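You operate a simulated robot arm through the tools that you are given. There is no shell and no other tool. Be economical: measure what you need, move in short steps, check, and stop when the job is done.

Carry out the task below with a simulated two-armed robot. There is one attempt and no reset: what you move stays moved.

Task
Put one of the gauge blocks from the grey bench top on top of the green pad. Take the small grey tray and leave it on the orange guard plate. Put the grey housing from the black bench top on the green tray. Put the motor carton on the black bench top away on the top of the long bench. Pick up the cartridge labelled "21" from the black bench top with one hand, pass it to the other hand and put it on the top of the vacuum jig. Take the black motor labelled "1" from the inside of the motor tray and leave it on the grey guard plate. Take the red bracket and put it on the green bench top. Push the cupboard door of the long bench shut. Stack the driver carton marked "36V" from the grey bench top on top of the driver carton marked "48V". Put the M5 tub from the yellow bench top on the grey bench top and the M4 tub on the brown bench top. The order is free. Set down upright: motor carton, red bracket, tub.

Only the result counts: the job must be done as asked and must still hold three seconds after the hand-in. Knocking over, shifting, dropping, spilling or breaking anything else fails it.

Robot
Two 7-joint arms with two-finger parallel grippers on one trunk, on a base that drives. Base frame: it is fixed to the floor where the robot stands at the start and does not move with it; the origin is under the middle of the robot, x ahead of it, y to its left, z up; the surface under the hand at the start is at about z = 740. Units: mm, degrees, N and s.
The left shoulder is at the start at [20, 113, 1222], the right one opposite. With the tool pointing down near the work surface each hand reaches from about 100 to 560 mm from the robot's upright axis, wherever it stands, measured 20 degrees to its own side. Places, roughly: black motor [-1500, -500, 750]; brown bench top [-1200, 3300, 700]; cartridge [-1250, -2250, 750]; cupboard door of the long bench [-300, 1300, 300]; driver carton [250, -750, 750]; gauge block [500, 250, 750]; green bench top [-2000, 0, 700]; green pad (8x5x4 cm) [200, -200, 800]; green tray [-2500, -500, 750]; grey bench top [400, -400, 700]; grey guard plate (15x11x1 cm) [-1000, 0, 700]; grey housing (5x4x3 cm) [-900, -2400, 800]; motor carton [-1250, -2250, 750]; orange guard plate (15x11x1 cm) [-1100, -200, 700]; red bracket (8x5x6 cm) [-1300, -300, 800]; small grey tray (9x8x2 cm) [200, -2100, 700]; top of the long bench [-1100, 400, 700]; top of the vacuum jig (17x14 cm) [-1220, -380, 760]; tub [1000, 1000, 750]. Payload 1.57 kg a hand.
The TCP of each hand is the grasp point between the finger pads, 30 mm short of the fingertips. In the tool frame z runs along the fingers and y along their closing line. The gripper opens to 80 mm. The fingers are 17 mm wide and 12 mm thick; the gripper's body (40 by 82 mm) begins 80 mm behind the TCP.
Orientation is that of the tool frame in the base frame, as [roll, pitch, yaw] about the fixed x, y, z axes, in that order (R = Rz(yaw) Ry(pitch) Rx(roll)). With the fingers straight down and closing along the base's y, the tool's x points along the base's -x, its y along +y and its z along -z.

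Tools
- The arms move only by the tool servo_tool. It takes "left_motion", "right_motion" or both (then of equal length, played together; a hand with none holds still); each is a list of rows, each a list of 7 numbers: the shift along the tool's x, y, z in mm, then the turn, a rotation vector about the tool's x, y, z in degrees, then the gripper command, from -1 (shut) to 1 (fully open), values between in proportion. In form: [[dx, dy, dz, ax, ay, az, grip], ...]. A call has 1 to 20 rows; each row is the pose to reach, as a shift and turn from the pose commanded when the call began, along the tool's axes at that moment. Each row takes 0.2 s and may step no farther than 50 mm and 8.6 degrees from the row before; otherwise, or with a gripper value out of range, the whole call is refused. A pose out of reach is approached as far as the arm can. The call stops where the force on the tool passes 40 N (or 10 N more than at its start, if that is more) or the arm is blocked; 0.2 s more then pass. Each finger travels about 45 mm/s and halts on what it meets, pressing with about 40 N; the grip force reading is that of the motor and also rises with nothing between the fingers. The clock runs only during rows and for 0.2 s after the last one: add rows that repeat a pose to give the fingers time. The reply holds the time, the measured pose of the TCP, the force on the tool along the base axes, the opening and the grip force, in the units named above and with some noise, with the torque about the TCP (base axes, N m) and any sound that the robot's microphone picked up.
- Cameras (640 x 400 px; columns grow to the right, rows downward): "scene" is now at [89.9, -29.6, 1341.3]; the picture's right is [-0.36, -0.93, 0.00], its down [-0.67, 0.26, -0.70] and it looks along [0.65, -0.26, -0.71] (base axes); focal length 214 px, centre (320, 200). "left" rides on the left gripper at [72, 7, -122] in its tool frame; the picture's right is [-0.09, 1.00, 0.00], its down [-0.84, -0.08, -0.54] and it looks along [-0.54, -0.05, 0.84] (tool axes); focal length 238 px, centre (320, 200). "right" rides on the right gripper at [72, -7, -122] in its tool frame; the picture's right is [0.09, 1.00, 0.00], its down [-0.84, 0.08, -0.54] and it looks along [-0.54, 0.05, 0.84] (tool axes); focal length 238 px, centre (320, 200). There is no depth. A picture from a camera that has moved, and an enlarged one, comes with that camera's place and axes in the base frame and with its lens. The place of the scene camera against the robot may be out by one fixed shift of up to 12 mm in any direction.
- grab_frame(camera): a new picture of that camera. It takes no simulated time.
- slide_trunk(by): slides the trunk up (or, below 0, down) by that many mm; the arms and the scene camera ride with it, the base frame stays. It gives what a move gives, with no picture.
- steer(legs): drives the robot by 1 to 6 legs, each [ahead, left, turn to the left] in mm, mm and degrees, along the robot's own axes; the way and the turn of a leg run together, so that a leg with both is an arc; at most 1500 mm and 180 degrees a leg. The arms and the cameras ride along, it lands a little off, and it stops where it bumps. It gives what a move gives.
- aim_head(pan, tilt): turns the head with the scene camera to pan (to the left, within 80 degrees either way) and tilt (down, from -29 to 69), counted from straight ahead of the robot. It gives what a move gives.
- enlarge(camera, box): a new picture of the part [left, top, right, bottom] of that camera's present view, enlarged. It takes no simulated time.
- hand_in(): hands the job in; it is judged then, once.

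Work in short steps. Places have to be worked out from the pictures, the camera data and where the tool is seen: move nearer, look again, correct. Check each grasp and each placing, and mend what went wrong. You have 546 turns and 346 pictures in all, those below and enlarged ones among them. Open the grippers and draw the arms clear of the work before you hand the job in, unless the task says otherwise; then end with one line.

The tools are called by a JSON object that holds its "api" and its "payload". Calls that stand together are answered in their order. servo_tool: Moves the arms, as the interface text tells. Its arguments: {"type":"object","properties":{"left_motion":{"type":"array"},"right_motion":{"type":"array"}},"required":[]} The other tools are called the same way: slide_trunk (by) slides the trunk up or down; steer (legs) drives the base; aim_head (pan, tilt) turns the head that bears the scene camera; grab_frame (camera) takes a picture; enlarge (camera, box) takes an enlarged picture of a part of a camera's view; hand_in () hands the job in.

At the start:

```text
time: 0.0
left_ee_pos: [461.5, -32.3, 1135.9]
left_orientation: [179.9, 0.0, 180.0]
left_force: [-0.2, 0.8, 0.6]
left_wrist_torque: [0.0, -0.01, 0.0]
left_width: 79.9
left_grip_force: 0.0
right_ee_pos: [268.0, -297.8, 1091.1]
right_orientation: [-180.0, -0.1, 180.0]
right_force: [0.4, 0.2, 0.2]
right_wrist_torque: [-0.01, 0.01, 0.0]
right_width: 80.1
right_grip_force: 0.0
trunk travel left (down, up): [-275.0, 295.0]
robot x, y, heading: [0.6, -1.2, -0.1]
head pan, tilt: [-21.4, 45.6]
```

scene: 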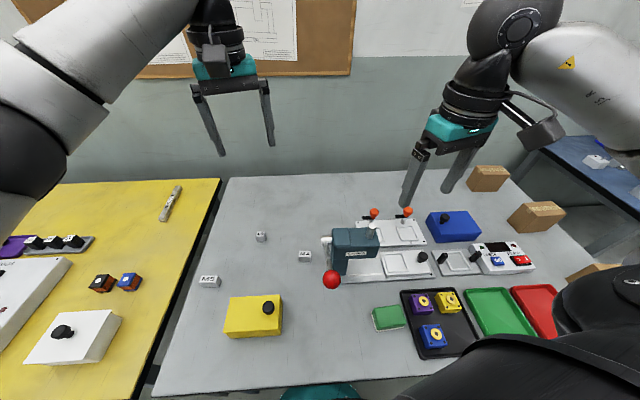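
right: 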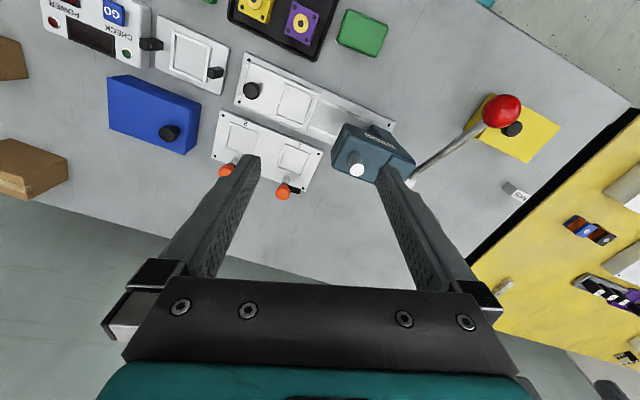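
left: 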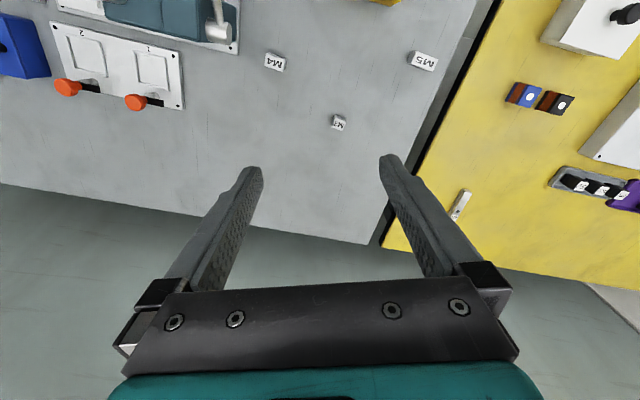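

I'll look at the grey bench more closely before moving anything.

{"api": "enlarge", "payload": {"camera": "scene", "box": [180, 160, 400, 300]}}

{"api": "enlarge", "payload": {"camera": "scene", "box": [360, 150, 640, 370]}}

{"api": "enlarge", "payload": {"camera": "scene", "box": [0, 170, 220, 390]}}

```text
2.86 times, centred on (290, 230) of scene
camera zoom: at [89.9, -29.6, 1341.3], right [-0.36, -0.93, 0.0], down [-0.67, 0.26, -0.7], along [0.65, -0.26, -0.71], focal length 613 px, centre (406, 114)
```

zoom: 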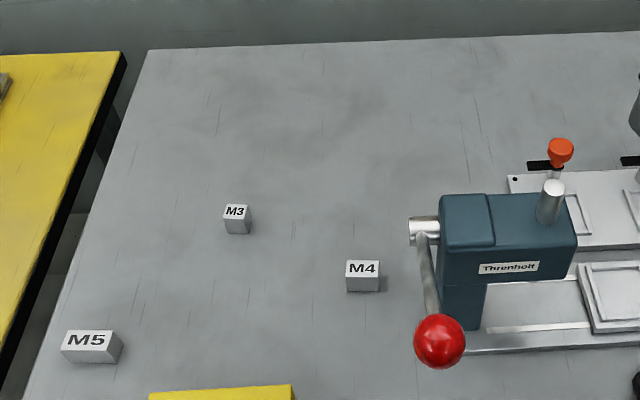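

```text
1.82 times, centred on (500, 260) of scene
camera zoom: at [89.9, -29.6, 1341.3], right [-0.36, -0.93, 0.0], down [-0.67, 0.26, -0.7], along [0.65, -0.26, -0.71], focal length 390 px, centre (-7, 91)
```

zoom: 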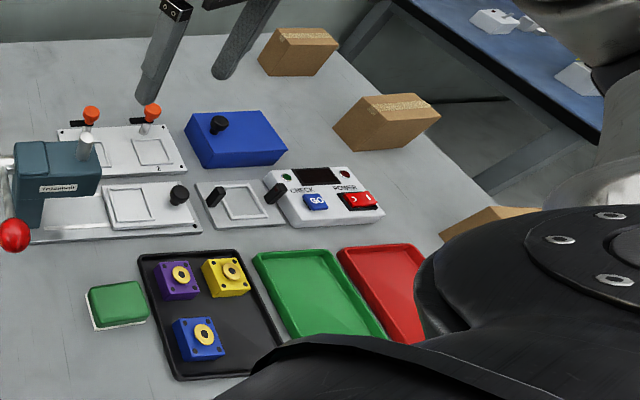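

```text
1.82 times, centred on (110, 280) of scene
camera zoom: at [89.9, -29.6, 1341.3], right [-0.36, -0.93, 0.0], down [-0.67, 0.26, -0.7], along [0.65, -0.26, -0.71], focal length 390 px, centre (702, 54)
```

zoom: 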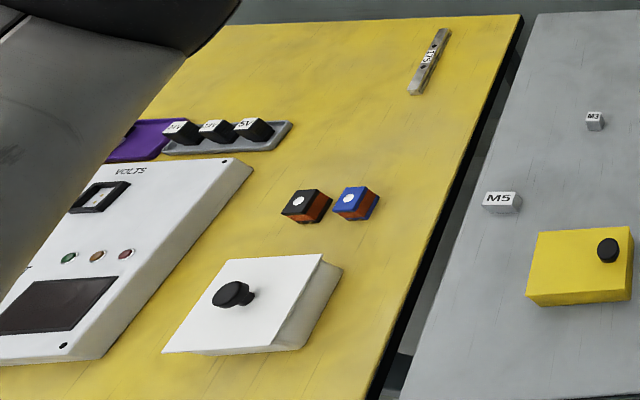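

M4 gauge block is at about (428,-112). I move the left hand aside and bring the right hand above M4.

{"api": "servo_tool", "payload": {"left_motion": [[0, 40, 0, 0, 0, 0, 1], [0, 80, 0, 0, 0, 0, 1], [0, 120, 0, 0, 0, 0, 1], [0, 160, 0, 0, 0, 0, 1], [0, 200, 0, 0, 0, 0, 1], [0, 240, 0, 0, 0, 0, 1], [0, 280, 0, 0, 0, 0, 1]], "right_motion": [[-22, 26, 20, 0, 0, 0, 1], [-45, 53, 40, 0, 0, 0, 1], [-68, 80, 60, 0, 0, 0, 1], [-91, 106, 80, 0, 0, 0, 1], [-114, 133, 100, 0, 0, 0, 1], [-137, 160, 120, 0, 0, 0, 1], [-160, 186, 140, 0, 0, 0, 1]]}}

{"api": "grab_frame", "payload": {"camera": "right"}}

{"api": "grab_frame", "payload": {"camera": "scene"}}

```text
time: 1.6
left_ee_pos: [461.8, 251.6, 1135.6]
left_orientation: [180.0, 0.0, 179.9]
left_force: [-0.4, -0.4, -0.4]
left_wrist_torque: [-0.02, 0.0, 0.02]
left_width: 80.0
left_grip_force: 0.0
right_ee_pos: [427.8, -110.8, 951.2]
right_orientation: [-179.8, 0.1, 180.0]
right_force: [-0.4, 0.7, 0.2]
right_wrist_torque: [0.0, 0.0, 0.04]
right_width: 80.1
right_grip_force: 0.1
trunk travel left (down, up): [-275.0, 295.0]
robot x, y, heading: [1.2, -0.3, -0.1]
head pan, tilt: [-21.4, 45.6]
```

```text
339 pictures are left
camera right: at [355.6, -118.7, 1072.1], right [-0.09, 1.0, 0.0], down [0.84, 0.08, 0.54], along [0.54, 0.05, -0.84], focal length 238 px, centre (320, 200)
```

right: 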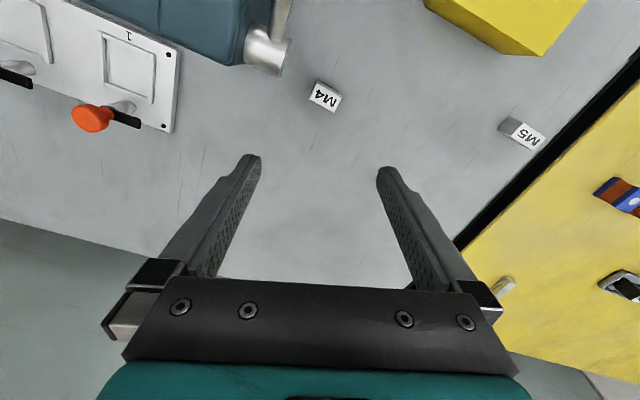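

```text
338 pictures are left
camera scene: at [90.1, -28.6, 1341.3], right [-0.36, -0.93, 0.0], down [-0.67, 0.26, -0.7], along [0.65, -0.26, -0.71], focal length 214 px, centre (320, 200)
```

scene: 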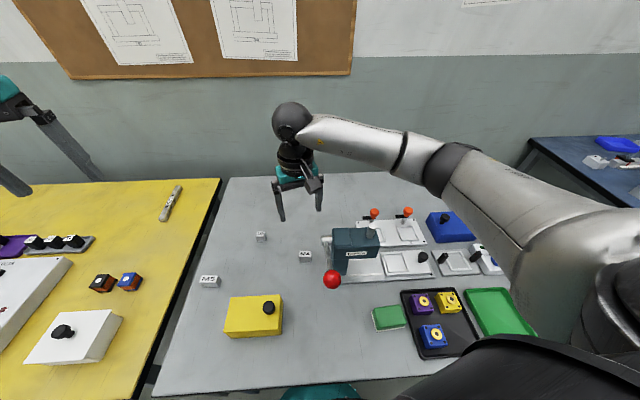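

The wrist camera puts M4 near (405,-108). I zoom for its orientation.

{"api": "enlarge", "payload": {"camera": "right", "box": [280, 60, 376, 120]}}

```text
6.67 times, centred on (328, 90) of right
camera zoom: at [355.6, -118.7, 1072.1], right [-0.09, 1.0, 0.0], down [0.84, 0.08, 0.54], along [0.54, 0.05, -0.84], focal length 1589 px, centre (267, 933)
```

zoom: 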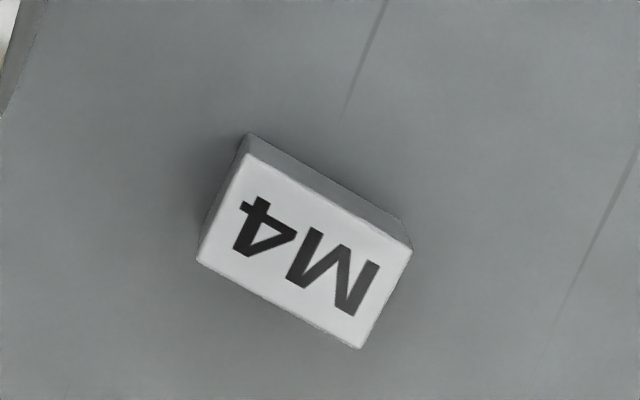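

M4 is 34x20 mm, ~25 high, centred near (407,-107), its long axis at ~68°. I align over it with partial opening (the vise knob is close) and check.

{"api": "servo_tool", "payload": {"right_motion": [[7, 1, 30, 0, 0, 7.4, 0.6], [14, 3, 60, 0, 0, 14.8, 0.35], [21, 4, 95, 0, 0, 22, 0.35], [21, 4, 95, 0, 0, 22, 0.35]]}}

{"api": "grab_frame", "payload": {"camera": "right"}}

{"api": "enlarge", "payload": {"camera": "scene", "box": [220, 180, 420, 305]}}

```text
time: 2.6
left_ee_pos: [461.6, 249.6, 1135.1]
left_orientation: [179.9, 0.1, -180.0]
left_force: [-1.4, -0.5, 0.1]
left_wrist_torque: [0.0, 0.02, -0.01]
left_width: 79.9
left_grip_force: 0.0
right_ee_pos: [405.8, -107.9, 857.0]
right_orientation: [-179.9, -0.1, 157.9]
right_force: [-0.4, 0.6, 0.4]
right_wrist_torque: [-0.01, -0.03, 0.03]
right_width: 53.8
right_grip_force: 0.2
trunk travel left (down, up): [-275.0, 295.0]
robot x, y, heading: [0.6, 0.8, 0.3]
head pan, tilt: [-21.4, 45.6]
```

```text
336 pictures are left
camera right: at [336.6, -87.9, 978.0], right [0.29, 0.96, 0.0], down [0.8, -0.24, 0.54], along [0.52, -0.16, -0.84], focal length 238 px, centre (320, 200)
```

right: 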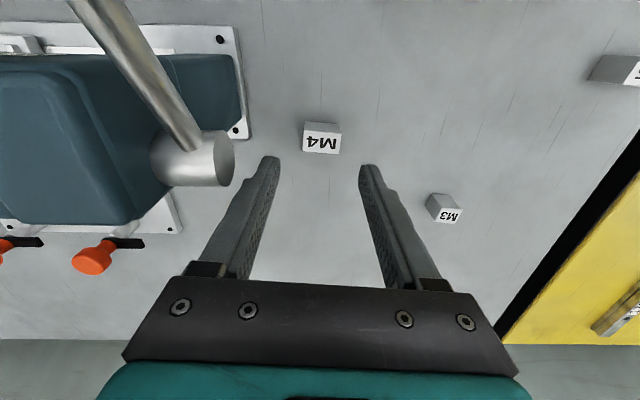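

```text
3.20 times, centred on (320, 242) of scene
camera zoom: at [89.9, -29.6, 1341.3], right [-0.36, -0.93, 0.0], down [-0.67, 0.26, -0.7], along [0.65, -0.26, -0.71], focal length 686 px, centre (320, 64)
```

zoom: 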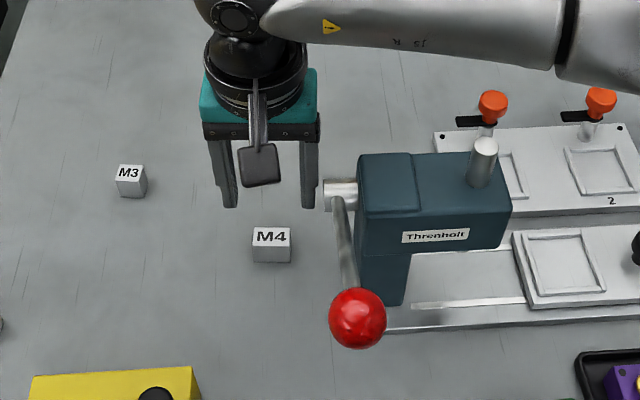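

M4 is centred and aligned between the fingers, with clearance to the knob. I descend and close.

{"api": "servo_tool", "payload": {"right_motion": [[-3, 0, 25, 0, 0, 0, 0.35], [-5, 0, 50, 0, 0, 0, 0.35], [-5, 0, 70, 0, 0, 0, 0.35], [-5, 0, 82, 0, 0, 0, 0.35], [-5, 0, 82, 0, 0, 0, -1], [-5, 0, 82, 0, 0, 0, -1], [-5, 0, 82, 0, 0, 0, -1]]}}

{"api": "grab_frame", "payload": {"camera": "right"}}

```text
time: 4.2
left_ee_pos: [462.2, 249.6, 1135.4]
left_orientation: [179.9, -0.1, 179.9]
left_force: [-0.1, -0.1, -0.1]
left_wrist_torque: [-0.01, -0.05, 0.0]
left_width: 80.2
left_grip_force: 0.0
right_ee_pos: [411.0, -112.7, 773.3]
right_orientation: [-180.0, 0.0, 158.0]
right_force: [0.9, -0.5, 0.4]
right_wrist_torque: [0.0, -0.03, -0.02]
right_width: 33.6
right_grip_force: 28.6
trunk travel left (down, up): [-275.0, 295.0]
robot x, y, heading: [0.1, -3.9, 0.0]
head pan, tilt: [-21.4, 45.6]
```

```text
334 pictures are left
camera right: at [341.5, -90.8, 895.8], right [0.29, 0.96, 0.0], down [0.81, -0.24, 0.54], along [0.52, -0.16, -0.84], focal length 238 px, centre (320, 200)
```

right: 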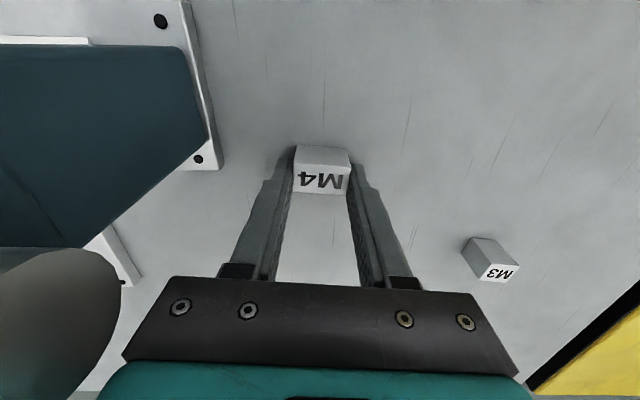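

Block gripped (33.6 mm). I lift it straight up, then carry it over the green pad.

{"api": "servo_tool", "payload": {"right_motion": [[0, 0, -45, 0, 0, 0, -1], [0, 0, -90, 0, 0, 0, -1], [0, 0, -135, 0, 0, 0, -1], [0, 0, -180, 0, 0, 0, -1], [24, -30, -190, 0, 0, 0, -1], [48, -60, -190, 0, 0, 0, -1], [72, -90, -190, 0, 0, 0, -1], [96, -120, -190, 0, 0, 0, -1], [120, -150, -190, 0, 0, 0, -1], [144, -180, -190, 0, 0, 0, -1], [169, -209, -190, 0, 0, 0, -1]]}}

{"api": "grab_frame", "payload": {"camera": "right"}}

{"api": "grab_frame", "payload": {"camera": "scene"}}

```text
time: 6.6
left_ee_pos: [461.9, 248.6, 1135.8]
left_orientation: [-180.0, 0.1, 179.9]
left_force: [-0.4, -0.3, 0.2]
left_wrist_torque: [-0.04, -0.01, 0.02]
left_width: 79.8
left_grip_force: 0.0
right_ee_pos: [221.7, -261.8, 950.2]
right_orientation: [180.0, -0.1, 158.0]
right_force: [0.1, -0.4, 0.0]
right_wrist_torque: [0.01, 0.03, 0.01]
right_width: 0.0
right_grip_force: 21.3
right hand out of reach, approached as far as the arm can: row 10, 11
trunk travel left (down, up): [-275.0, 295.0]
robot x, y, heading: [-0.8, -4.1, 0.0]
head pan, tilt: [-21.4, 45.6]
```

```text
333 pictures are left
camera right: at [154.3, -240.8, 1071.9], right [0.29, 0.96, 0.0], down [0.81, -0.24, 0.54], along [0.52, -0.15, -0.84], focal length 238 px, centre (320, 200)
```

right: 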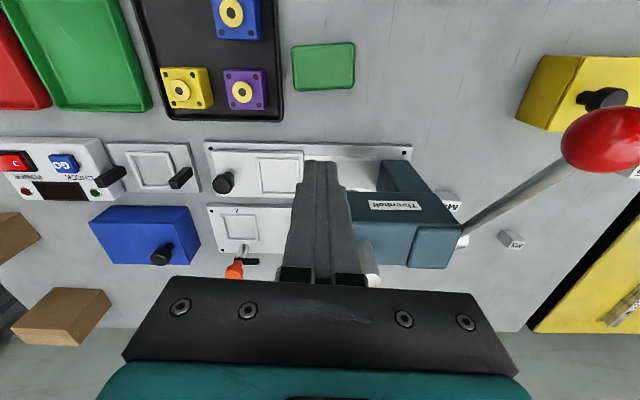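

```text
332 pictures are left
camera scene: at [89.1, -29.9, 1341.4], right [-0.36, -0.93, 0.0], down [-0.66, 0.26, -0.7], along [0.65, -0.26, -0.71], focal length 214 px, centre (320, 200)
```

scene: 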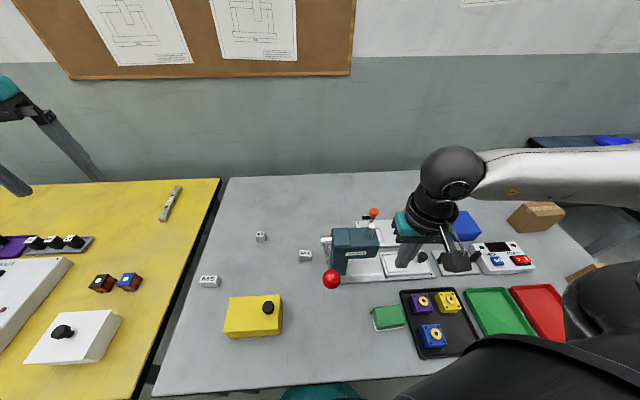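

The block slipped out and still stands at its place; also the pad is a bit too close to reach. I back the robot 80 mm and look again.

{"api": "steer", "payload": {"legs": [[-80, 0, 0]]}}

```text
time: 7.7
left_ee_pos: [381.4, 249.5, 1136.4]
left_orientation: [180.0, 0.0, 180.0]
left_force: [-1.2, -0.2, 0.6]
left_wrist_torque: [-0.01, -0.04, 0.01]
left_width: 79.9
left_grip_force: 0.1
right_ee_pos: [143.3, -261.7, 950.9]
right_orientation: [-180.0, -0.1, 158.1]
right_force: [0.1, 0.0, 0.3]
right_wrist_torque: [-0.01, 0.01, -0.01]
right_width: 0.0
right_grip_force: 21.7
trunk travel left (down, up): [-275.0, 295.0]
robot x, y, heading: [-79.6, -6.3, -0.4]
head pan, tilt: [-21.4, 45.6]
```

Now I bring the right hand back above M4 with the gripper opening.

{"api": "servo_tool", "payload": {"right_motion": [[-22, 29, 0, 0, 0, 0, -0.5], [-44, 58, 0, 0, 0, 0, 0], [-67, 87, 0, 0, 0, 0, 0.35], [-90, 116, 0, 0, 0, 0, 0.35], [-112, 144, 0, 0, 0, 0, 0.35], [-134, 173, 0, 0, 0, 0, 0.35], [-156, 202, 0, 0, 0, 0, 0.35], [-178, 231, 30, 0, 0, 0, 0.35], [-178, 231, 70, 0, 0, 0, 0.35]]}}

{"api": "grab_frame", "payload": {"camera": "right"}}

```text
time: 9.7
left_ee_pos: [383.2, 248.6, 1135.4]
left_orientation: [-179.9, 0.0, -180.0]
left_force: [0.1, 0.3, 0.1]
left_wrist_torque: [-0.02, -0.01, -0.01]
left_width: 80.1
left_grip_force: 0.0
right_ee_pos: [395.7, -114.2, 880.7]
right_orientation: [-179.9, -0.1, 158.0]
right_force: [0.4, -0.2, 0.1]
right_wrist_torque: [-0.04, 0.01, 0.03]
right_width: 54.1
right_grip_force: 0.1
trunk travel left (down, up): [-275.0, 295.0]
robot x, y, heading: [-78.5, 0.1, 0.2]
head pan, tilt: [-21.4, 45.6]
```

```text
331 pictures are left
camera right: at [327.0, -93.1, 1001.9], right [0.29, 0.96, 0.0], down [0.81, -0.24, 0.54], along [0.52, -0.15, -0.84], focal length 238 px, centre (320, 200)
```

right: 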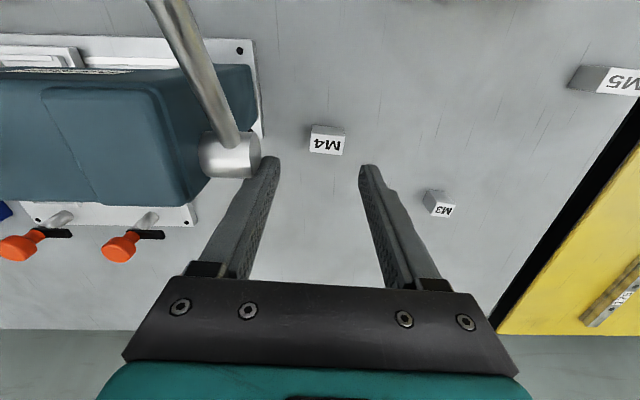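

I align, descend a touch lower than last time, close with more dwell, and lift slowly a little.

{"api": "servo_tool", "payload": {"right_motion": [[-6, 5, 25, 0, 0, 0, 0.35], [-12, 9, 50, 0, 0, 0, 0.35], [-12, 9, 80, 0, 0, 0, 0.35], [-12, 9, 100, 0, 0, 0, 0.35], [-12, 9, 109, 0, 0, 0, 0.35], [-12, 9, 109, 0, 0, 0, -1], [-12, 9, 109, 0, 0, 0, -1], [-12, 9, 109, 0, 0, 0, -1], [-12, 9, 109, 0, 0, 0, -1], [-12, 9, 109, 0, 0, 0, -1]]}}

{"api": "servo_tool", "payload": {"right_motion": [[0, 0, -4, 0, 0, 0, -1], [0, 0, -10, 0, 0, 0, -1], [0, 0, -18, 0, 0, 0, -1], [0, 0, -30, 0, 0, 0, -1], [0, 0, -45, 0, 0, 0, -1]]}}

{"api": "grab_frame", "payload": {"camera": "right"}}

```text
time: 11.9
left_ee_pos: [382.3, 249.5, 1136.3]
left_orientation: [179.9, 0.0, -180.0]
left_force: [0.2, 0.9, -0.6]
left_wrist_torque: [-0.02, 0.0, 0.01]
left_width: 79.9
left_grip_force: 0.0
right_ee_pos: [410.9, -108.8, 771.1]
right_orientation: [180.0, -0.2, 158.0]
right_force: [-0.2, -0.4, 0.3]
right_wrist_torque: [-0.03, -0.01, -0.02]
right_width: 33.3
right_grip_force: 39.7
trunk travel left (down, up): [-275.0, 295.0]
robot x, y, heading: [-77.2, -3.3, -0.1]
head pan, tilt: [-21.4, 45.6]
```

```text
time: 13.1
left_ee_pos: [383.2, 249.8, 1136.2]
left_orientation: [179.9, 0.0, -180.0]
left_force: [-0.2, -0.4, 0.1]
left_wrist_torque: [0.01, 0.0, -0.04]
left_width: 79.9
left_grip_force: 0.0
right_ee_pos: [411.0, -109.0, 815.7]
right_orientation: [-180.0, -0.1, 158.0]
right_force: [-0.7, 0.1, -1.7]
right_wrist_torque: [0.02, 0.0, 0.01]
right_width: 33.3
right_grip_force: 39.9
trunk travel left (down, up): [-275.0, 295.0]
robot x, y, heading: [-79.8, 0.8, -0.1]
head pan, tilt: [-21.4, 45.6]
```

```text
330 pictures are left
camera right: at [342.1, -88.6, 937.5], right [0.29, 0.96, 0.0], down [0.81, -0.24, 0.54], along [0.52, -0.15, -0.84], focal length 238 px, centre (320, 200)
```

right: 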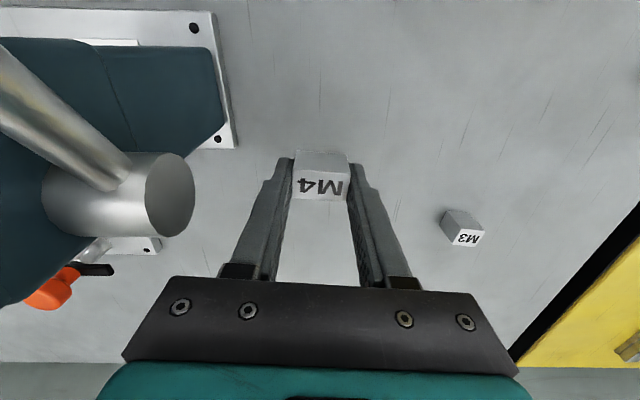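

M4 is held now (1.7 N). I lift and carry it above the pad.

{"api": "servo_tool", "payload": {"right_motion": [[0, 0, -20, 0, 0, 0, -1], [0, 0, -45, 0, 0, 0, -1], [0, 0, -75, 0, 0, 0, -1], [0, 0, -105, 0, 0, 0, -1], [0, 0, -130, 0, 0, 0, -1], [10, -12, -130, 0, 0, 0, -1], [26, -32, -130, 0, 0, 0, -1], [45, -56, -130, 0, 0, 0, -1], [65, -80, -130, 0, 0, 0, -1], [85, -105, -130, 0, 0, 0, -1], [105, -130, -130, 0, 0, 0, -1], [125, -154, -130, 0, 0, 0, -1], [145, -178, -130, 0, 0, 0, -1], [160, -198, -130, 0, 0, 0, -1], [170, -210, -130, 0, 0, 0, -1]]}}

{"api": "grab_frame", "payload": {"camera": "right"}}

{"api": "enlarge", "payload": {"camera": "scene", "box": [300, 170, 500, 370]}}

```text
time: 16.3
left_ee_pos: [383.4, 250.1, 1135.0]
left_orientation: [180.0, 0.0, -179.9]
left_force: [-0.8, 0.8, -0.9]
left_wrist_torque: [0.01, 0.03, 0.0]
left_width: 79.9
left_grip_force: 0.2
right_ee_pos: [174.6, -240.6, 944.8]
right_orientation: [180.0, -0.1, 158.0]
right_force: [0.0, -0.6, -2.1]
right_wrist_torque: [0.0, -0.01, 0.01]
right_width: 33.2
right_grip_force: 39.9
trunk travel left (down, up): [-275.0, 295.0]
robot x, y, heading: [-78.1, -2.1, -0.2]
head pan, tilt: [-21.4, 45.6]
```

```text
329 pictures are left
camera right: at [106.1, -220.0, 1068.4], right [0.29, 0.96, 0.0], down [0.81, -0.24, 0.54], along [0.52, -0.16, -0.84], focal length 238 px, centre (320, 200)
```

right: 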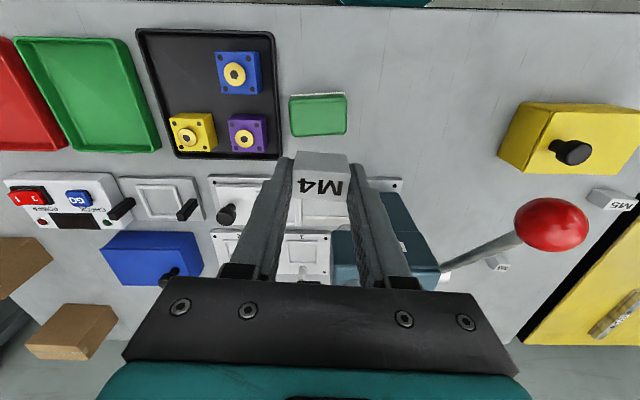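

```text
2.00 times, centred on (400, 270) of scene
camera zoom: at [10.8, -29.7, 1341.3], right [-0.36, -0.93, 0.0], down [-0.67, 0.26, -0.7], along [0.65, -0.26, -0.71], focal length 429 px, centre (160, 60)
```

zoom: 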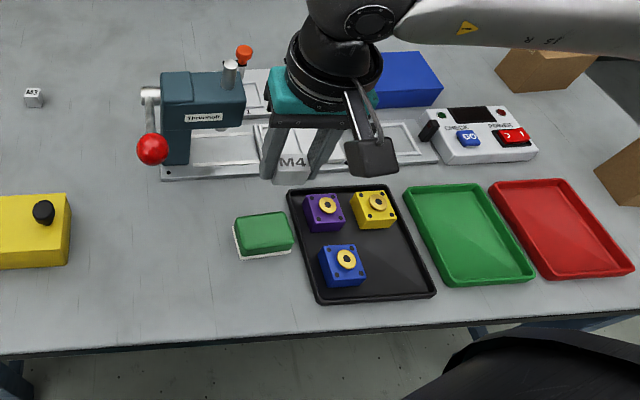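

Pad centre is about (169,-241). I lower to just above the expected top (z≈780) in small steps.

{"api": "servo_tool", "payload": {"right_motion": [[3, -2, 30, 0, 0, 0, -1], [5, -2, 60, 0, 0, 0, -1], [5, -2, 90, 0, 0, 0, -1], [5, -2, 110, 0, 0, 0, -1], [5, -2, 122, 0, 0, 0, -1]]}}

{"api": "grab_frame", "payload": {"camera": "right"}}

{"api": "enlarge", "payload": {"camera": "scene", "box": [360, 230, 500, 330]}}

```text
time: 17.5
left_ee_pos: [383.3, 250.1, 1135.7]
left_orientation: [179.9, 0.0, 180.0]
left_force: [-0.4, 0.6, -0.2]
left_wrist_torque: [-0.01, 0.02, -0.01]
left_width: 79.8
left_grip_force: 0.1
right_ee_pos: [169.3, -241.6, 823.8]
right_orientation: [180.0, -0.2, 158.0]
right_force: [1.3, 0.0, -1.8]
right_wrist_torque: [0.0, -0.01, 0.0]
right_width: 33.4
right_grip_force: 39.7
trunk travel left (down, up): [-275.0, 295.0]
robot x, y, heading: [-77.5, 2.2, -0.0]
head pan, tilt: [-21.4, 45.6]
```

```text
327 pictures are left
camera right: at [100.4, -219.7, 945.4], right [0.29, 0.96, 0.0], down [0.81, -0.24, 0.54], along [0.52, -0.16, -0.84], focal length 238 px, centre (320, 200)
```

right: 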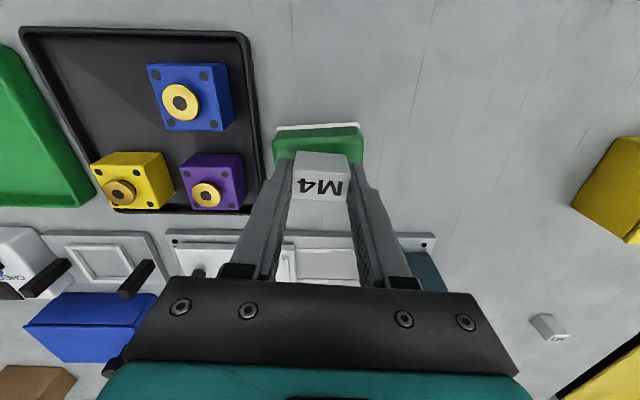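

```text
4.00 times, centred on (430, 280) of scene
camera zoom: at [11.0, -29.7, 1341.3], right [-0.36, -0.93, 0.0], down [-0.67, 0.26, -0.7], along [0.65, -0.26, -0.71], focal length 858 px, centre (-120, -120)
```

zoom: 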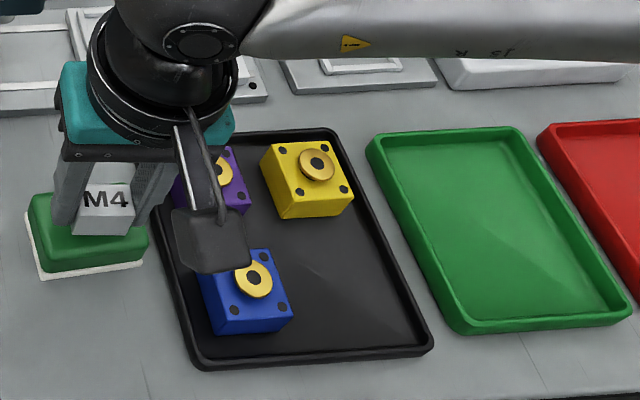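

Block sits above the pad. I lower in 3 mm steps watching force.

{"api": "servo_tool", "payload": {"right_motion": [[-2, 0, 4, 0, 0, 0, -1], [-2, 0, 7, 0, 0, 0, -1], [-2, 0, 9, 0, 0, 0, -1], [-2, 0, 11, 0, 0, 0, -1]]}}

```text
time: 18.5
left_ee_pos: [383.2, 250.9, 1136.0]
left_orientation: [179.9, 0.0, -180.0]
left_force: [-0.2, -0.3, 0.2]
left_wrist_torque: [-0.03, -0.02, -0.01]
left_width: 80.0
left_grip_force: 0.1
right_ee_pos: [169.6, -240.5, 813.1]
right_orientation: [179.9, -0.3, 157.9]
right_force: [0.6, 0.2, -1.7]
right_wrist_torque: [-0.04, 0.0, 0.01]
right_width: 33.0
right_grip_force: 39.9
trunk travel left (down, up): [-275.0, 295.0]
robot x, y, heading: [-80.6, -1.2, -0.0]
head pan, tilt: [-21.4, 45.6]
```

No contact yet; continue down carefully.

{"api": "servo_tool", "payload": {"right_motion": [[0, 0, 1.5, 0, 0, 0, -1], [0, 0, 3, 0, 0, 0, -1], [0, 0, 4, 0, 0, 0, -1]]}}

{"api": "enlarge", "payload": {"camera": "right", "box": [240, 100, 400, 220]}}

```text
time: 19.3
left_ee_pos: [382.4, 248.9, 1135.6]
left_orientation: [180.0, 0.0, -180.0]
left_force: [-0.2, -0.4, -0.4]
left_wrist_torque: [0.01, -0.02, -0.02]
left_width: 80.0
left_grip_force: 0.0
right_ee_pos: [171.8, -240.3, 809.0]
right_orientation: [179.9, -0.1, 158.0]
right_force: [0.5, -0.6, -1.6]
right_wrist_torque: [-0.01, 0.01, -0.01]
right_width: 33.5
right_grip_force: 40.1
trunk travel left (down, up): [-275.0, 295.0]
robot x, y, heading: [-79.3, 0.2, 0.1]
head pan, tilt: [-21.4, 45.6]
```

```text
3.33 times, centred on (320, 160) of right
camera zoom: at [102.5, -220.3, 930.9], right [0.29, 0.96, 0.0], down [0.81, -0.24, 0.54], along [0.52, -0.15, -0.84], focal length 794 px, centre (320, 333)
```

zoom: 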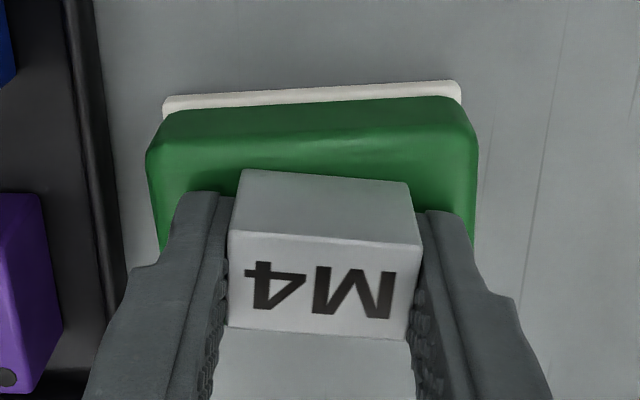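

Still free. I continue down a few mm.

{"api": "servo_tool", "payload": {"right_motion": [[0, 0, 1.5, 0, 0, 0, -1], [0, 0, 3, 0, 0, 0, -1], [0, 0, 4, 0, 0, 0, -1]]}}

```text
time: 20.1
left_ee_pos: [381.7, 251.3, 1136.0]
left_orientation: [180.0, -0.1, 179.9]
left_force: [0.5, 1.0, 0.2]
left_wrist_torque: [0.0, 0.03, -0.02]
left_width: 80.0
left_grip_force: 0.1
right_ee_pos: [171.7, -240.0, 807.6]
right_orientation: [179.9, 0.1, 158.0]
right_force: [-5.7, -0.5, 20.2]
right_wrist_torque: [-0.07, 0.28, -0.02]
right_width: 33.3
right_grip_force: 40.3
trunk travel left (down, up): [-275.0, 295.0]
robot x, y, heading: [-80.4, 0.8, -0.3]
head pan, tilt: [-21.4, 45.6]
stopped in row 3 (right hand): the force on the tool passed its limit at 42 N (the readings are from after the stop); the commanded pose is now the measured one
```

Contact at TCP 807.6. I ease up 1 mm, open, then retreat.

{"api": "servo_tool", "payload": {"right_motion": [[0, 0, -0.7, 0, 0, 0, -1], [0, 0, -0.7, 0, 0, 0, -0.1], [0, 0, -0.7, 0, 0, 0, 0.1], [0, 0, -0.7, 0, 0, 0, 0.2], [0, 0, -20, 0, 0, 0, 0.2], [0, 0, -50, 0, 0, 0, 0.2], [0, 0, -100, 0, 0, 0, 0.2], [0, 0, -140, 0, 0, 0, 0.2]]}}

{"api": "grab_frame", "payload": {"camera": "right"}}

```text
time: 21.9
left_ee_pos: [381.6, 249.7, 1135.8]
left_orientation: [-179.9, 0.0, -180.0]
left_force: [-0.2, -0.9, -0.2]
left_wrist_torque: [0.0, -0.02, 0.0]
left_width: 80.1
left_grip_force: 0.1
right_ee_pos: [172.5, -241.4, 946.0]
right_orientation: [-180.0, 0.1, 157.9]
right_force: [0.3, -0.3, -0.3]
right_wrist_torque: [0.0, 0.01, 0.01]
right_width: 47.8
right_grip_force: 0.1
trunk travel left (down, up): [-275.0, 295.0]
robot x, y, heading: [-80.7, 1.2, -0.2]
head pan, tilt: [-21.4, 45.6]
```

```text
324 pictures are left
camera right: at [103.5, -220.9, 1068.8], right [0.29, 0.96, 0.0], down [0.8, -0.24, 0.54], along [0.52, -0.16, -0.84], focal length 238 px, centre (320, 200)
```

right: 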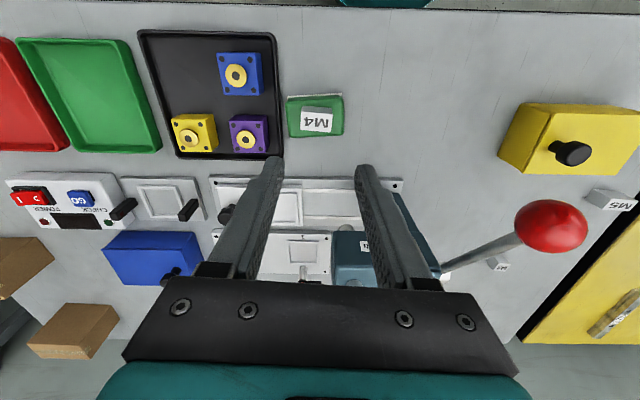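

Gauge block done. Now the driver cartons: turn the head to the right.

{"api": "aim_head", "payload": {"pan": -55, "tilt": 42}}

{"api": "grab_frame", "payload": {"camera": "scene"}}

```text
time: 22.9
left_ee_pos: [382.2, 248.6, 1135.5]
left_orientation: [180.0, -0.1, 180.0]
left_force: [-0.1, -0.4, 0.4]
left_wrist_torque: [-0.01, 0.0, 0.0]
left_width: 80.1
left_grip_force: 0.0
right_ee_pos: [172.9, -242.0, 946.8]
right_orientation: [179.9, 0.1, 158.0]
right_force: [-0.1, -0.3, 0.2]
right_wrist_torque: [0.02, 0.01, 0.0]
right_width: 47.5
right_grip_force: 0.1
trunk travel left (down, up): [-275.0, 295.0]
robot x, y, heading: [-79.1, -0.6, -0.1]
head pan, tilt: [-55.0, 42.0]
```

```text
323 pictures are left
camera scene: at [-16.4, -68.6, 1346.5], right [-0.82, -0.57, 0.0], down [-0.38, 0.55, -0.74], along [0.43, -0.61, -0.67], focal length 214 px, centre (320, 200)
```

scene: 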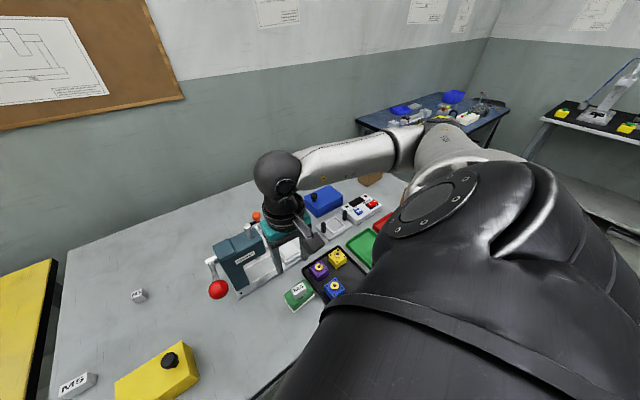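

The arm blocks the view. I drive 600 mm to the right to stand near the cartons and look down there.

{"api": "steer", "payload": {"legs": [[0, -600, 0]]}}

{"api": "aim_head", "payload": {"pan": -10, "tilt": 45}}

{"api": "grab_frame", "payload": {"camera": "scene"}}

{"api": "grab_frame", "payload": {"camera": "right"}}

```text
time: 26.0
left_ee_pos: [318.9, -291.4, 1135.1]
left_orientation: [179.9, -0.1, -179.9]
left_force: [0.6, 0.1, 0.6]
left_wrist_torque: [-0.02, -0.02, 0.02]
left_width: 79.9
left_grip_force: 0.1
right_ee_pos: [109.5, -782.9, 946.7]
right_orientation: [179.9, 0.1, 158.0]
right_force: [0.6, 0.0, 0.5]
right_wrist_torque: [0.02, -0.01, -0.02]
right_width: 48.0
right_grip_force: 0.1
trunk travel left (down, up): [-275.0, 295.0]
robot x, y, heading: [-141.5, -538.6, -0.0]
head pan, tilt: [-55.0, 42.0]
stopped in leg 1: the robot was blocked; the commanded pose is now the measured one
```

```text
time: 27.1
left_ee_pos: [318.5, -291.8, 1135.8]
left_orientation: [-180.0, 0.0, 180.0]
left_force: [-0.3, -0.2, -0.2]
left_wrist_torque: [0.01, -0.01, 0.01]
left_width: 80.1
left_grip_force: 0.0
right_ee_pos: [108.4, -782.3, 946.9]
right_orientation: [179.9, 0.1, 157.9]
right_force: [-0.5, -0.9, -0.4]
right_wrist_torque: [0.0, -0.05, -0.01]
right_width: 48.2
right_grip_force: 0.0
trunk travel left (down, up): [-275.0, 295.0]
robot x, y, heading: [-141.5, -541.7, -0.2]
head pan, tilt: [-10.0, 45.0]
```

```text
322 pictures are left
camera scene: at [-48.4, -555.8, 1342.2], right [-0.17, -0.98, 0.0], down [-0.7, 0.12, -0.71], along [0.7, -0.12, -0.71], focal length 214 px, centre (320, 200)
```

scene: 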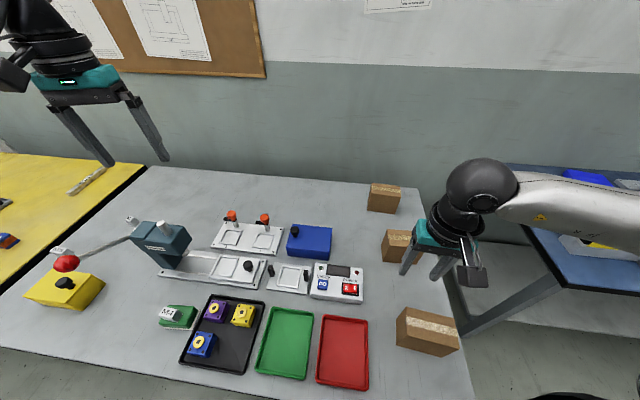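

```text
321 pictures are left
camera right: at [39.6, -762.3, 1068.3], right [0.29, 0.96, 0.0], down [0.8, -0.24, 0.54], along [0.52, -0.15, -0.84], focal length 238 px, centre (320, 200)
```

right: 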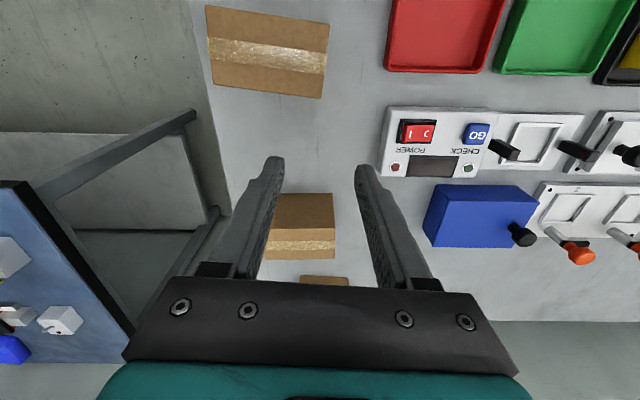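

The robot was blocked at y≈-540 (nothing visibly disturbed). I zoom in on the three cartons for labels.

{"api": "enlarge", "payload": {"camera": "scene", "box": [350, 170, 470, 370]}}

{"api": "enlarge", "payload": {"camera": "scene", "box": [360, 175, 430, 275]}}

{"api": "enlarge", "payload": {"camera": "right", "box": [190, 0, 350, 290]}}

```text
2.00 times, centred on (410, 270) of scene
camera zoom: at [-48.4, -555.8, 1342.2], right [-0.17, -0.98, 0.0], down [-0.7, 0.12, -0.71], along [0.7, -0.12, -0.71], focal length 429 px, centre (140, 60)
```

zoom: 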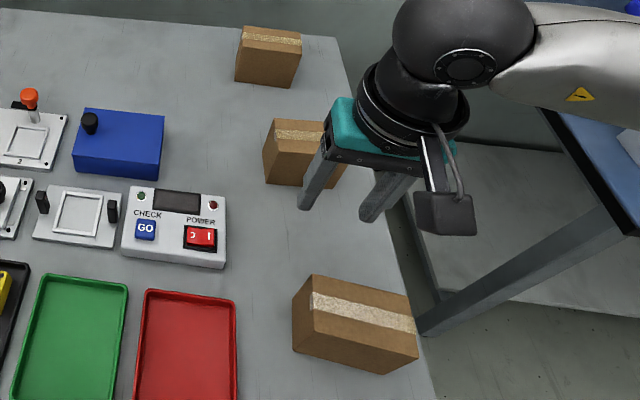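

```text
4.00 times, centred on (395, 225) of scene
camera zoom: at [-48.4, -555.8, 1342.2], right [-0.17, -0.98, 0.0], down [-0.7, 0.12, -0.71], along [0.7, -0.12, -0.71], focal length 858 px, centre (20, 100)
```

zoom: 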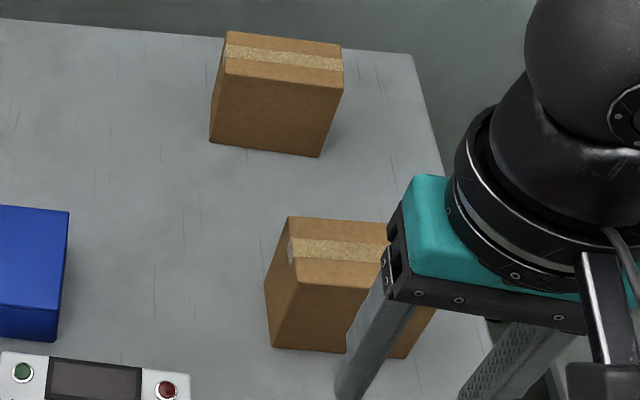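

```text
1.38 times, centred on (270, 145) of right
camera zoom: at [39.6, -762.3, 1068.3], right [0.29, 0.96, 0.0], down [0.8, -0.24, 0.54], along [0.52, -0.15, -0.84], focal length 329 px, centre (389, 276)
```

zoom: 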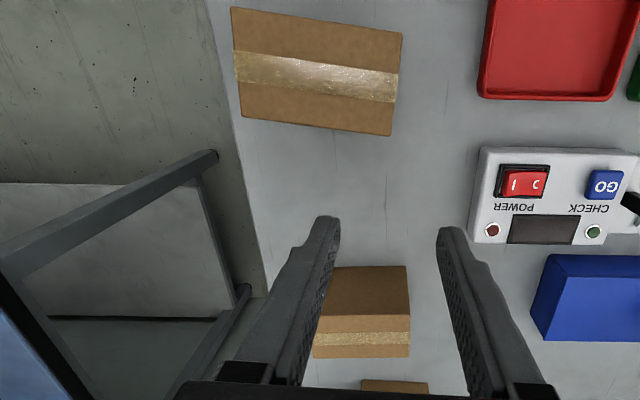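

No labels on the visible faces; they must be on the far or right-hand faces. I look right to see what blocks the way.

{"api": "aim_head", "payload": {"pan": -75, "tilt": 35}}

{"api": "grab_frame", "payload": {"camera": "scene"}}

```text
time: 28.5
left_ee_pos: [318.9, -290.8, 1135.9]
left_orientation: [179.9, -0.1, 180.0]
left_force: [-0.4, -0.3, -0.5]
left_wrist_torque: [-0.02, -0.01, -0.02]
left_width: 80.0
left_grip_force: 0.1
right_ee_pos: [108.7, -782.5, 947.2]
right_orientation: [179.9, 0.1, 158.1]
right_force: [0.0, 0.1, -0.3]
right_wrist_torque: [0.01, -0.01, -0.02]
right_width: 48.4
right_grip_force: 0.0
trunk travel left (down, up): [-275.0, 295.0]
robot x, y, heading: [-144.7, -544.5, 0.2]
head pan, tilt: [-75.0, 35.0]
```

```text
317 pictures are left
camera scene: at [-105.6, -626.6, 1357.0], right [-0.97, -0.26, 0.0], down [-0.15, 0.55, -0.82], along [0.21, -0.79, -0.57], focal length 214 px, centre (320, 200)
```

scene: 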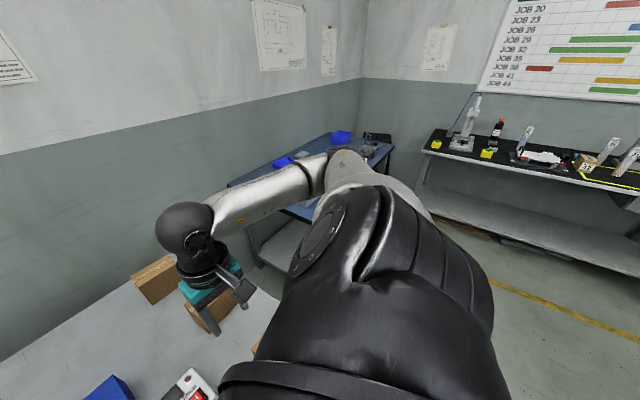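

The bench is rotated ~-18°, and I slid along its front edge. I'll back off and go around its right end to see the cartons' right faces.

{"api": "steer", "payload": {"legs": [[-150, 0, 0], [0, -650, 0], [0, 0, 40]]}}

{"api": "aim_head", "payload": {"pan": 0, "tilt": 40}}

{"api": "grab_frame", "payload": {"camera": "scene"}}

```text
time: 35.0
left_ee_pos: [-101.0, -707.2, 1137.2]
left_orientation: [-180.0, -0.1, -140.3]
left_force: [1.0, 0.6, 0.3]
left_wrist_torque: [0.02, 0.02, 0.01]
left_width: 79.9
left_grip_force: 0.1
right_ee_pos: [52.1, -1219.2, 946.1]
right_orientation: [179.9, 0.1, -162.2]
right_force: [0.5, 0.4, -0.2]
right_wrist_torque: [0.02, 0.02, -0.03]
right_width: 48.3
right_grip_force: 0.1
trunk travel left (down, up): [-275.0, 295.0]
robot x, y, heading: [-294.4, -1195.2, 39.6]
head pan, tilt: [-75.0, 35.0]
```

```text
time: 36.4
left_ee_pos: [-100.8, -707.5, 1136.0]
left_orientation: [180.0, -0.1, -140.1]
left_force: [-0.4, -0.1, -0.2]
left_wrist_torque: [0.01, 0.04, 0.0]
left_width: 80.0
left_grip_force: 0.1
right_ee_pos: [51.8, -1219.7, 946.6]
right_orientation: [179.8, 0.0, -162.2]
right_force: [0.1, 0.3, -0.1]
right_wrist_torque: [-0.02, -0.01, 0.03]
right_width: 47.9
right_grip_force: 0.0
trunk travel left (down, up): [-275.0, 295.0]
robot x, y, heading: [-295.3, -1194.5, 39.6]
head pan, tilt: [0.0, 40.0]
```

```text
316 pictures are left
camera scene: at [-218.6, -1134.4, 1349.4], right [0.64, -0.77, 0.0], down [-0.49, -0.41, -0.77], along [0.59, 0.49, -0.64], focal length 214 px, centre (320, 200)
```

scene: 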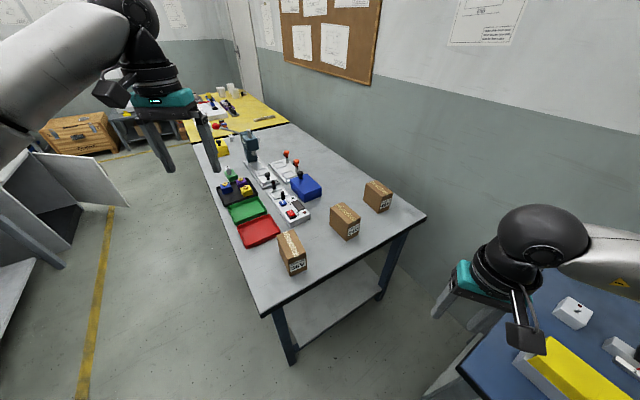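

Labels are on the right faces. I zoom.

{"api": "enlarge", "payload": {"camera": "scene", "box": [260, 170, 420, 290]}}

{"api": "enlarge", "payload": {"camera": "scene", "box": [320, 190, 370, 250]}}

```text
3.33 times, centred on (340, 230) of scene
camera zoom: at [-218.6, -1134.4, 1349.4], right [0.64, -0.77, 0.0], down [-0.49, -0.41, -0.77], along [0.59, 0.49, -0.64], focal length 715 px, centre (253, 100)
```

zoom: 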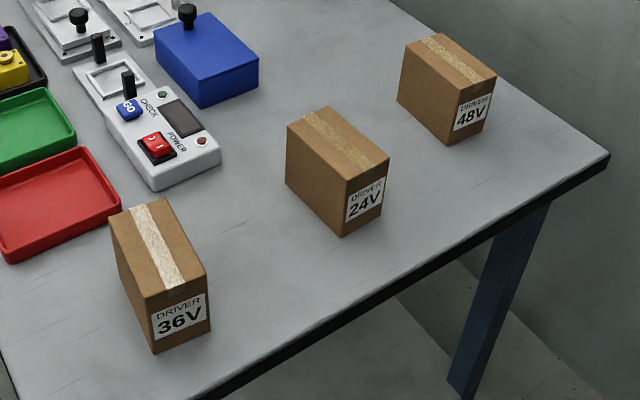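

```text
6.67 times, centred on (345, 220) of scene
camera zoom: at [-218.6, -1134.4, 1349.4], right [0.64, -0.77, 0.0], down [-0.49, -0.41, -0.77], along [0.59, 0.49, -0.64], focal length 1430 px, centre (153, 67)
```

zoom: 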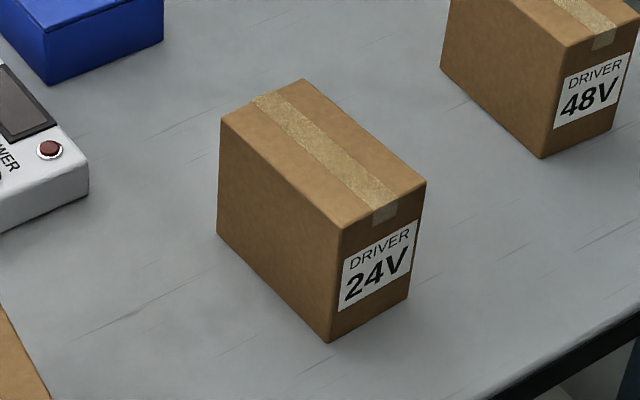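

36V is the nearest carton (≈(48,-801), 58x100x90), 48V the farthest (≈(472,-928)). I'll work from the bench's right end, facing it.

{"api": "steer", "payload": {"legs": [[0, 0, 32.4], [185, -174, 0]]}}

{"api": "aim_head", "payload": {"pan": 0, "tilt": 50}}

{"api": "grab_frame", "payload": {"camera": "scene"}}

{"api": "grab_frame", "payload": {"camera": "right"}}

```text
time: 39.8
left_ee_pos: [-166.8, -557.9, 1135.8]
left_orientation: [180.0, 0.0, -108.1]
left_force: [-0.1, -0.1, 0.0]
left_wrist_torque: [-0.02, -0.01, -0.01]
left_width: 80.1
left_grip_force: 0.0
right_ee_pos: [233.0, -910.7, 946.7]
right_orientation: [179.9, 0.1, -130.3]
right_force: [-0.6, 0.6, 0.0]
right_wrist_torque: [0.03, -0.01, -0.02]
right_width: 47.9
right_grip_force: 0.0
trunk travel left (down, up): [-275.0, 295.0]
robot x, y, heading: [-74.6, -1075.3, 71.7]
head pan, tilt: [0.0, 40.0]
```

```text
time: 40.5
left_ee_pos: [-167.6, -557.8, 1135.8]
left_orientation: [179.9, -0.2, -108.1]
left_force: [0.5, 0.5, -0.1]
left_wrist_torque: [0.0, -0.01, 0.01]
left_width: 80.1
left_grip_force: 0.2
right_ee_pos: [234.4, -910.1, 947.5]
right_orientation: [-180.0, 0.1, -130.3]
right_force: [-0.4, -0.3, -0.1]
right_wrist_torque: [0.01, 0.01, 0.01]
right_width: 48.0
right_grip_force: 0.0
trunk travel left (down, up): [-275.0, 295.0]
robot x, y, heading: [-75.4, -1077.1, 71.4]
head pan, tilt: [0.0, 50.0]
```

```text
313 pictures are left
camera scene: at [-42.6, -992.2, 1335.3], right [0.95, -0.31, 0.0], down [-0.24, -0.73, -0.64], along [0.2, 0.61, -0.77], focal length 214 px, centre (320, 200)
```

scene: 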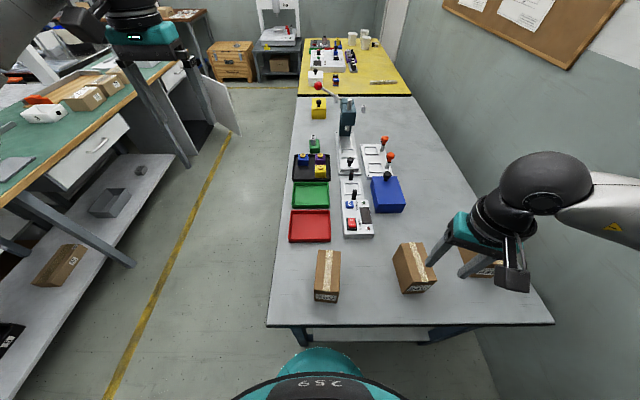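

```text
312 pictures are left
camera right: at [192.4, -970.4, 1068.4], right [-0.82, 0.57, 0.0], down [0.48, 0.69, 0.54], along [0.31, 0.45, -0.84], focal length 238 px, centre (320, 200)
```

right: 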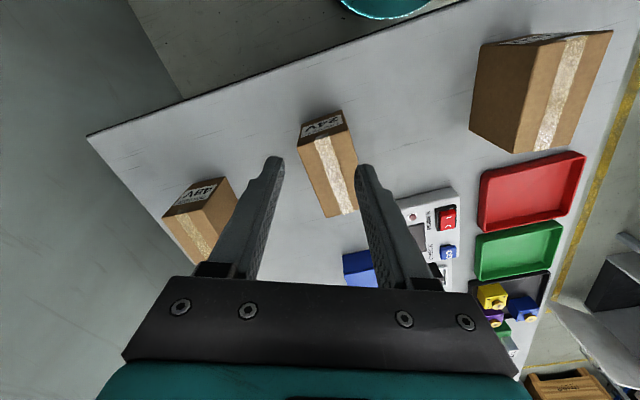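

I move the right hand above the 36V carton, aligned with it.

{"api": "servo_tool", "payload": {"right_motion": [[9, 34, 0, 0, 0, -4, 1], [18, 68, 0, 0, 0, -8, 1], [27, 102, 0, 0, 0, -12, 1], [36, 136, 0, 0, 0, -16, 1], [45, 170, 0, 0, 0, -20, 1], [54, 203, 0, 0, 0, -21.8, 1], [54, 203, 0, 0, 0, -21.8, 1]]}}

{"api": "grab_frame", "payload": {"camera": "right"}}

```text
time: 42.1
left_ee_pos: [-167.6, -558.8, 1134.4]
left_orientation: [-180.0, 0.0, -108.0]
left_force: [0.1, 0.0, 0.3]
left_wrist_torque: [0.03, -0.02, -0.01]
left_width: 80.0
left_grip_force: 0.1
right_ee_pos: [43.3, -820.4, 948.4]
right_orientation: [179.9, 0.1, -108.4]
right_force: [0.3, -0.1, -0.1]
right_wrist_torque: [-0.01, -0.04, -0.03]
right_width: 80.1
right_grip_force: 0.0
trunk travel left (down, up): [-275.0, 295.0]
robot x, y, heading: [-75.3, -1075.2, 71.9]
head pan, tilt: [0.0, 50.0]
```

```text
311 pictures are left
camera right: at [26.8, -890.7, 1068.7], right [-0.97, 0.23, 0.0], down [0.19, 0.82, 0.54], along [0.12, 0.53, -0.84], focal length 238 px, centre (320, 200)
```

right: 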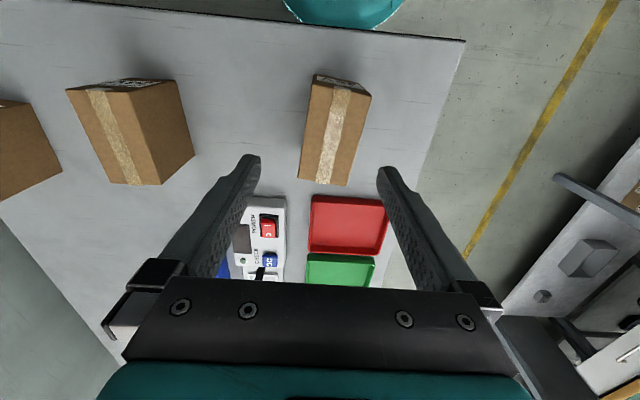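

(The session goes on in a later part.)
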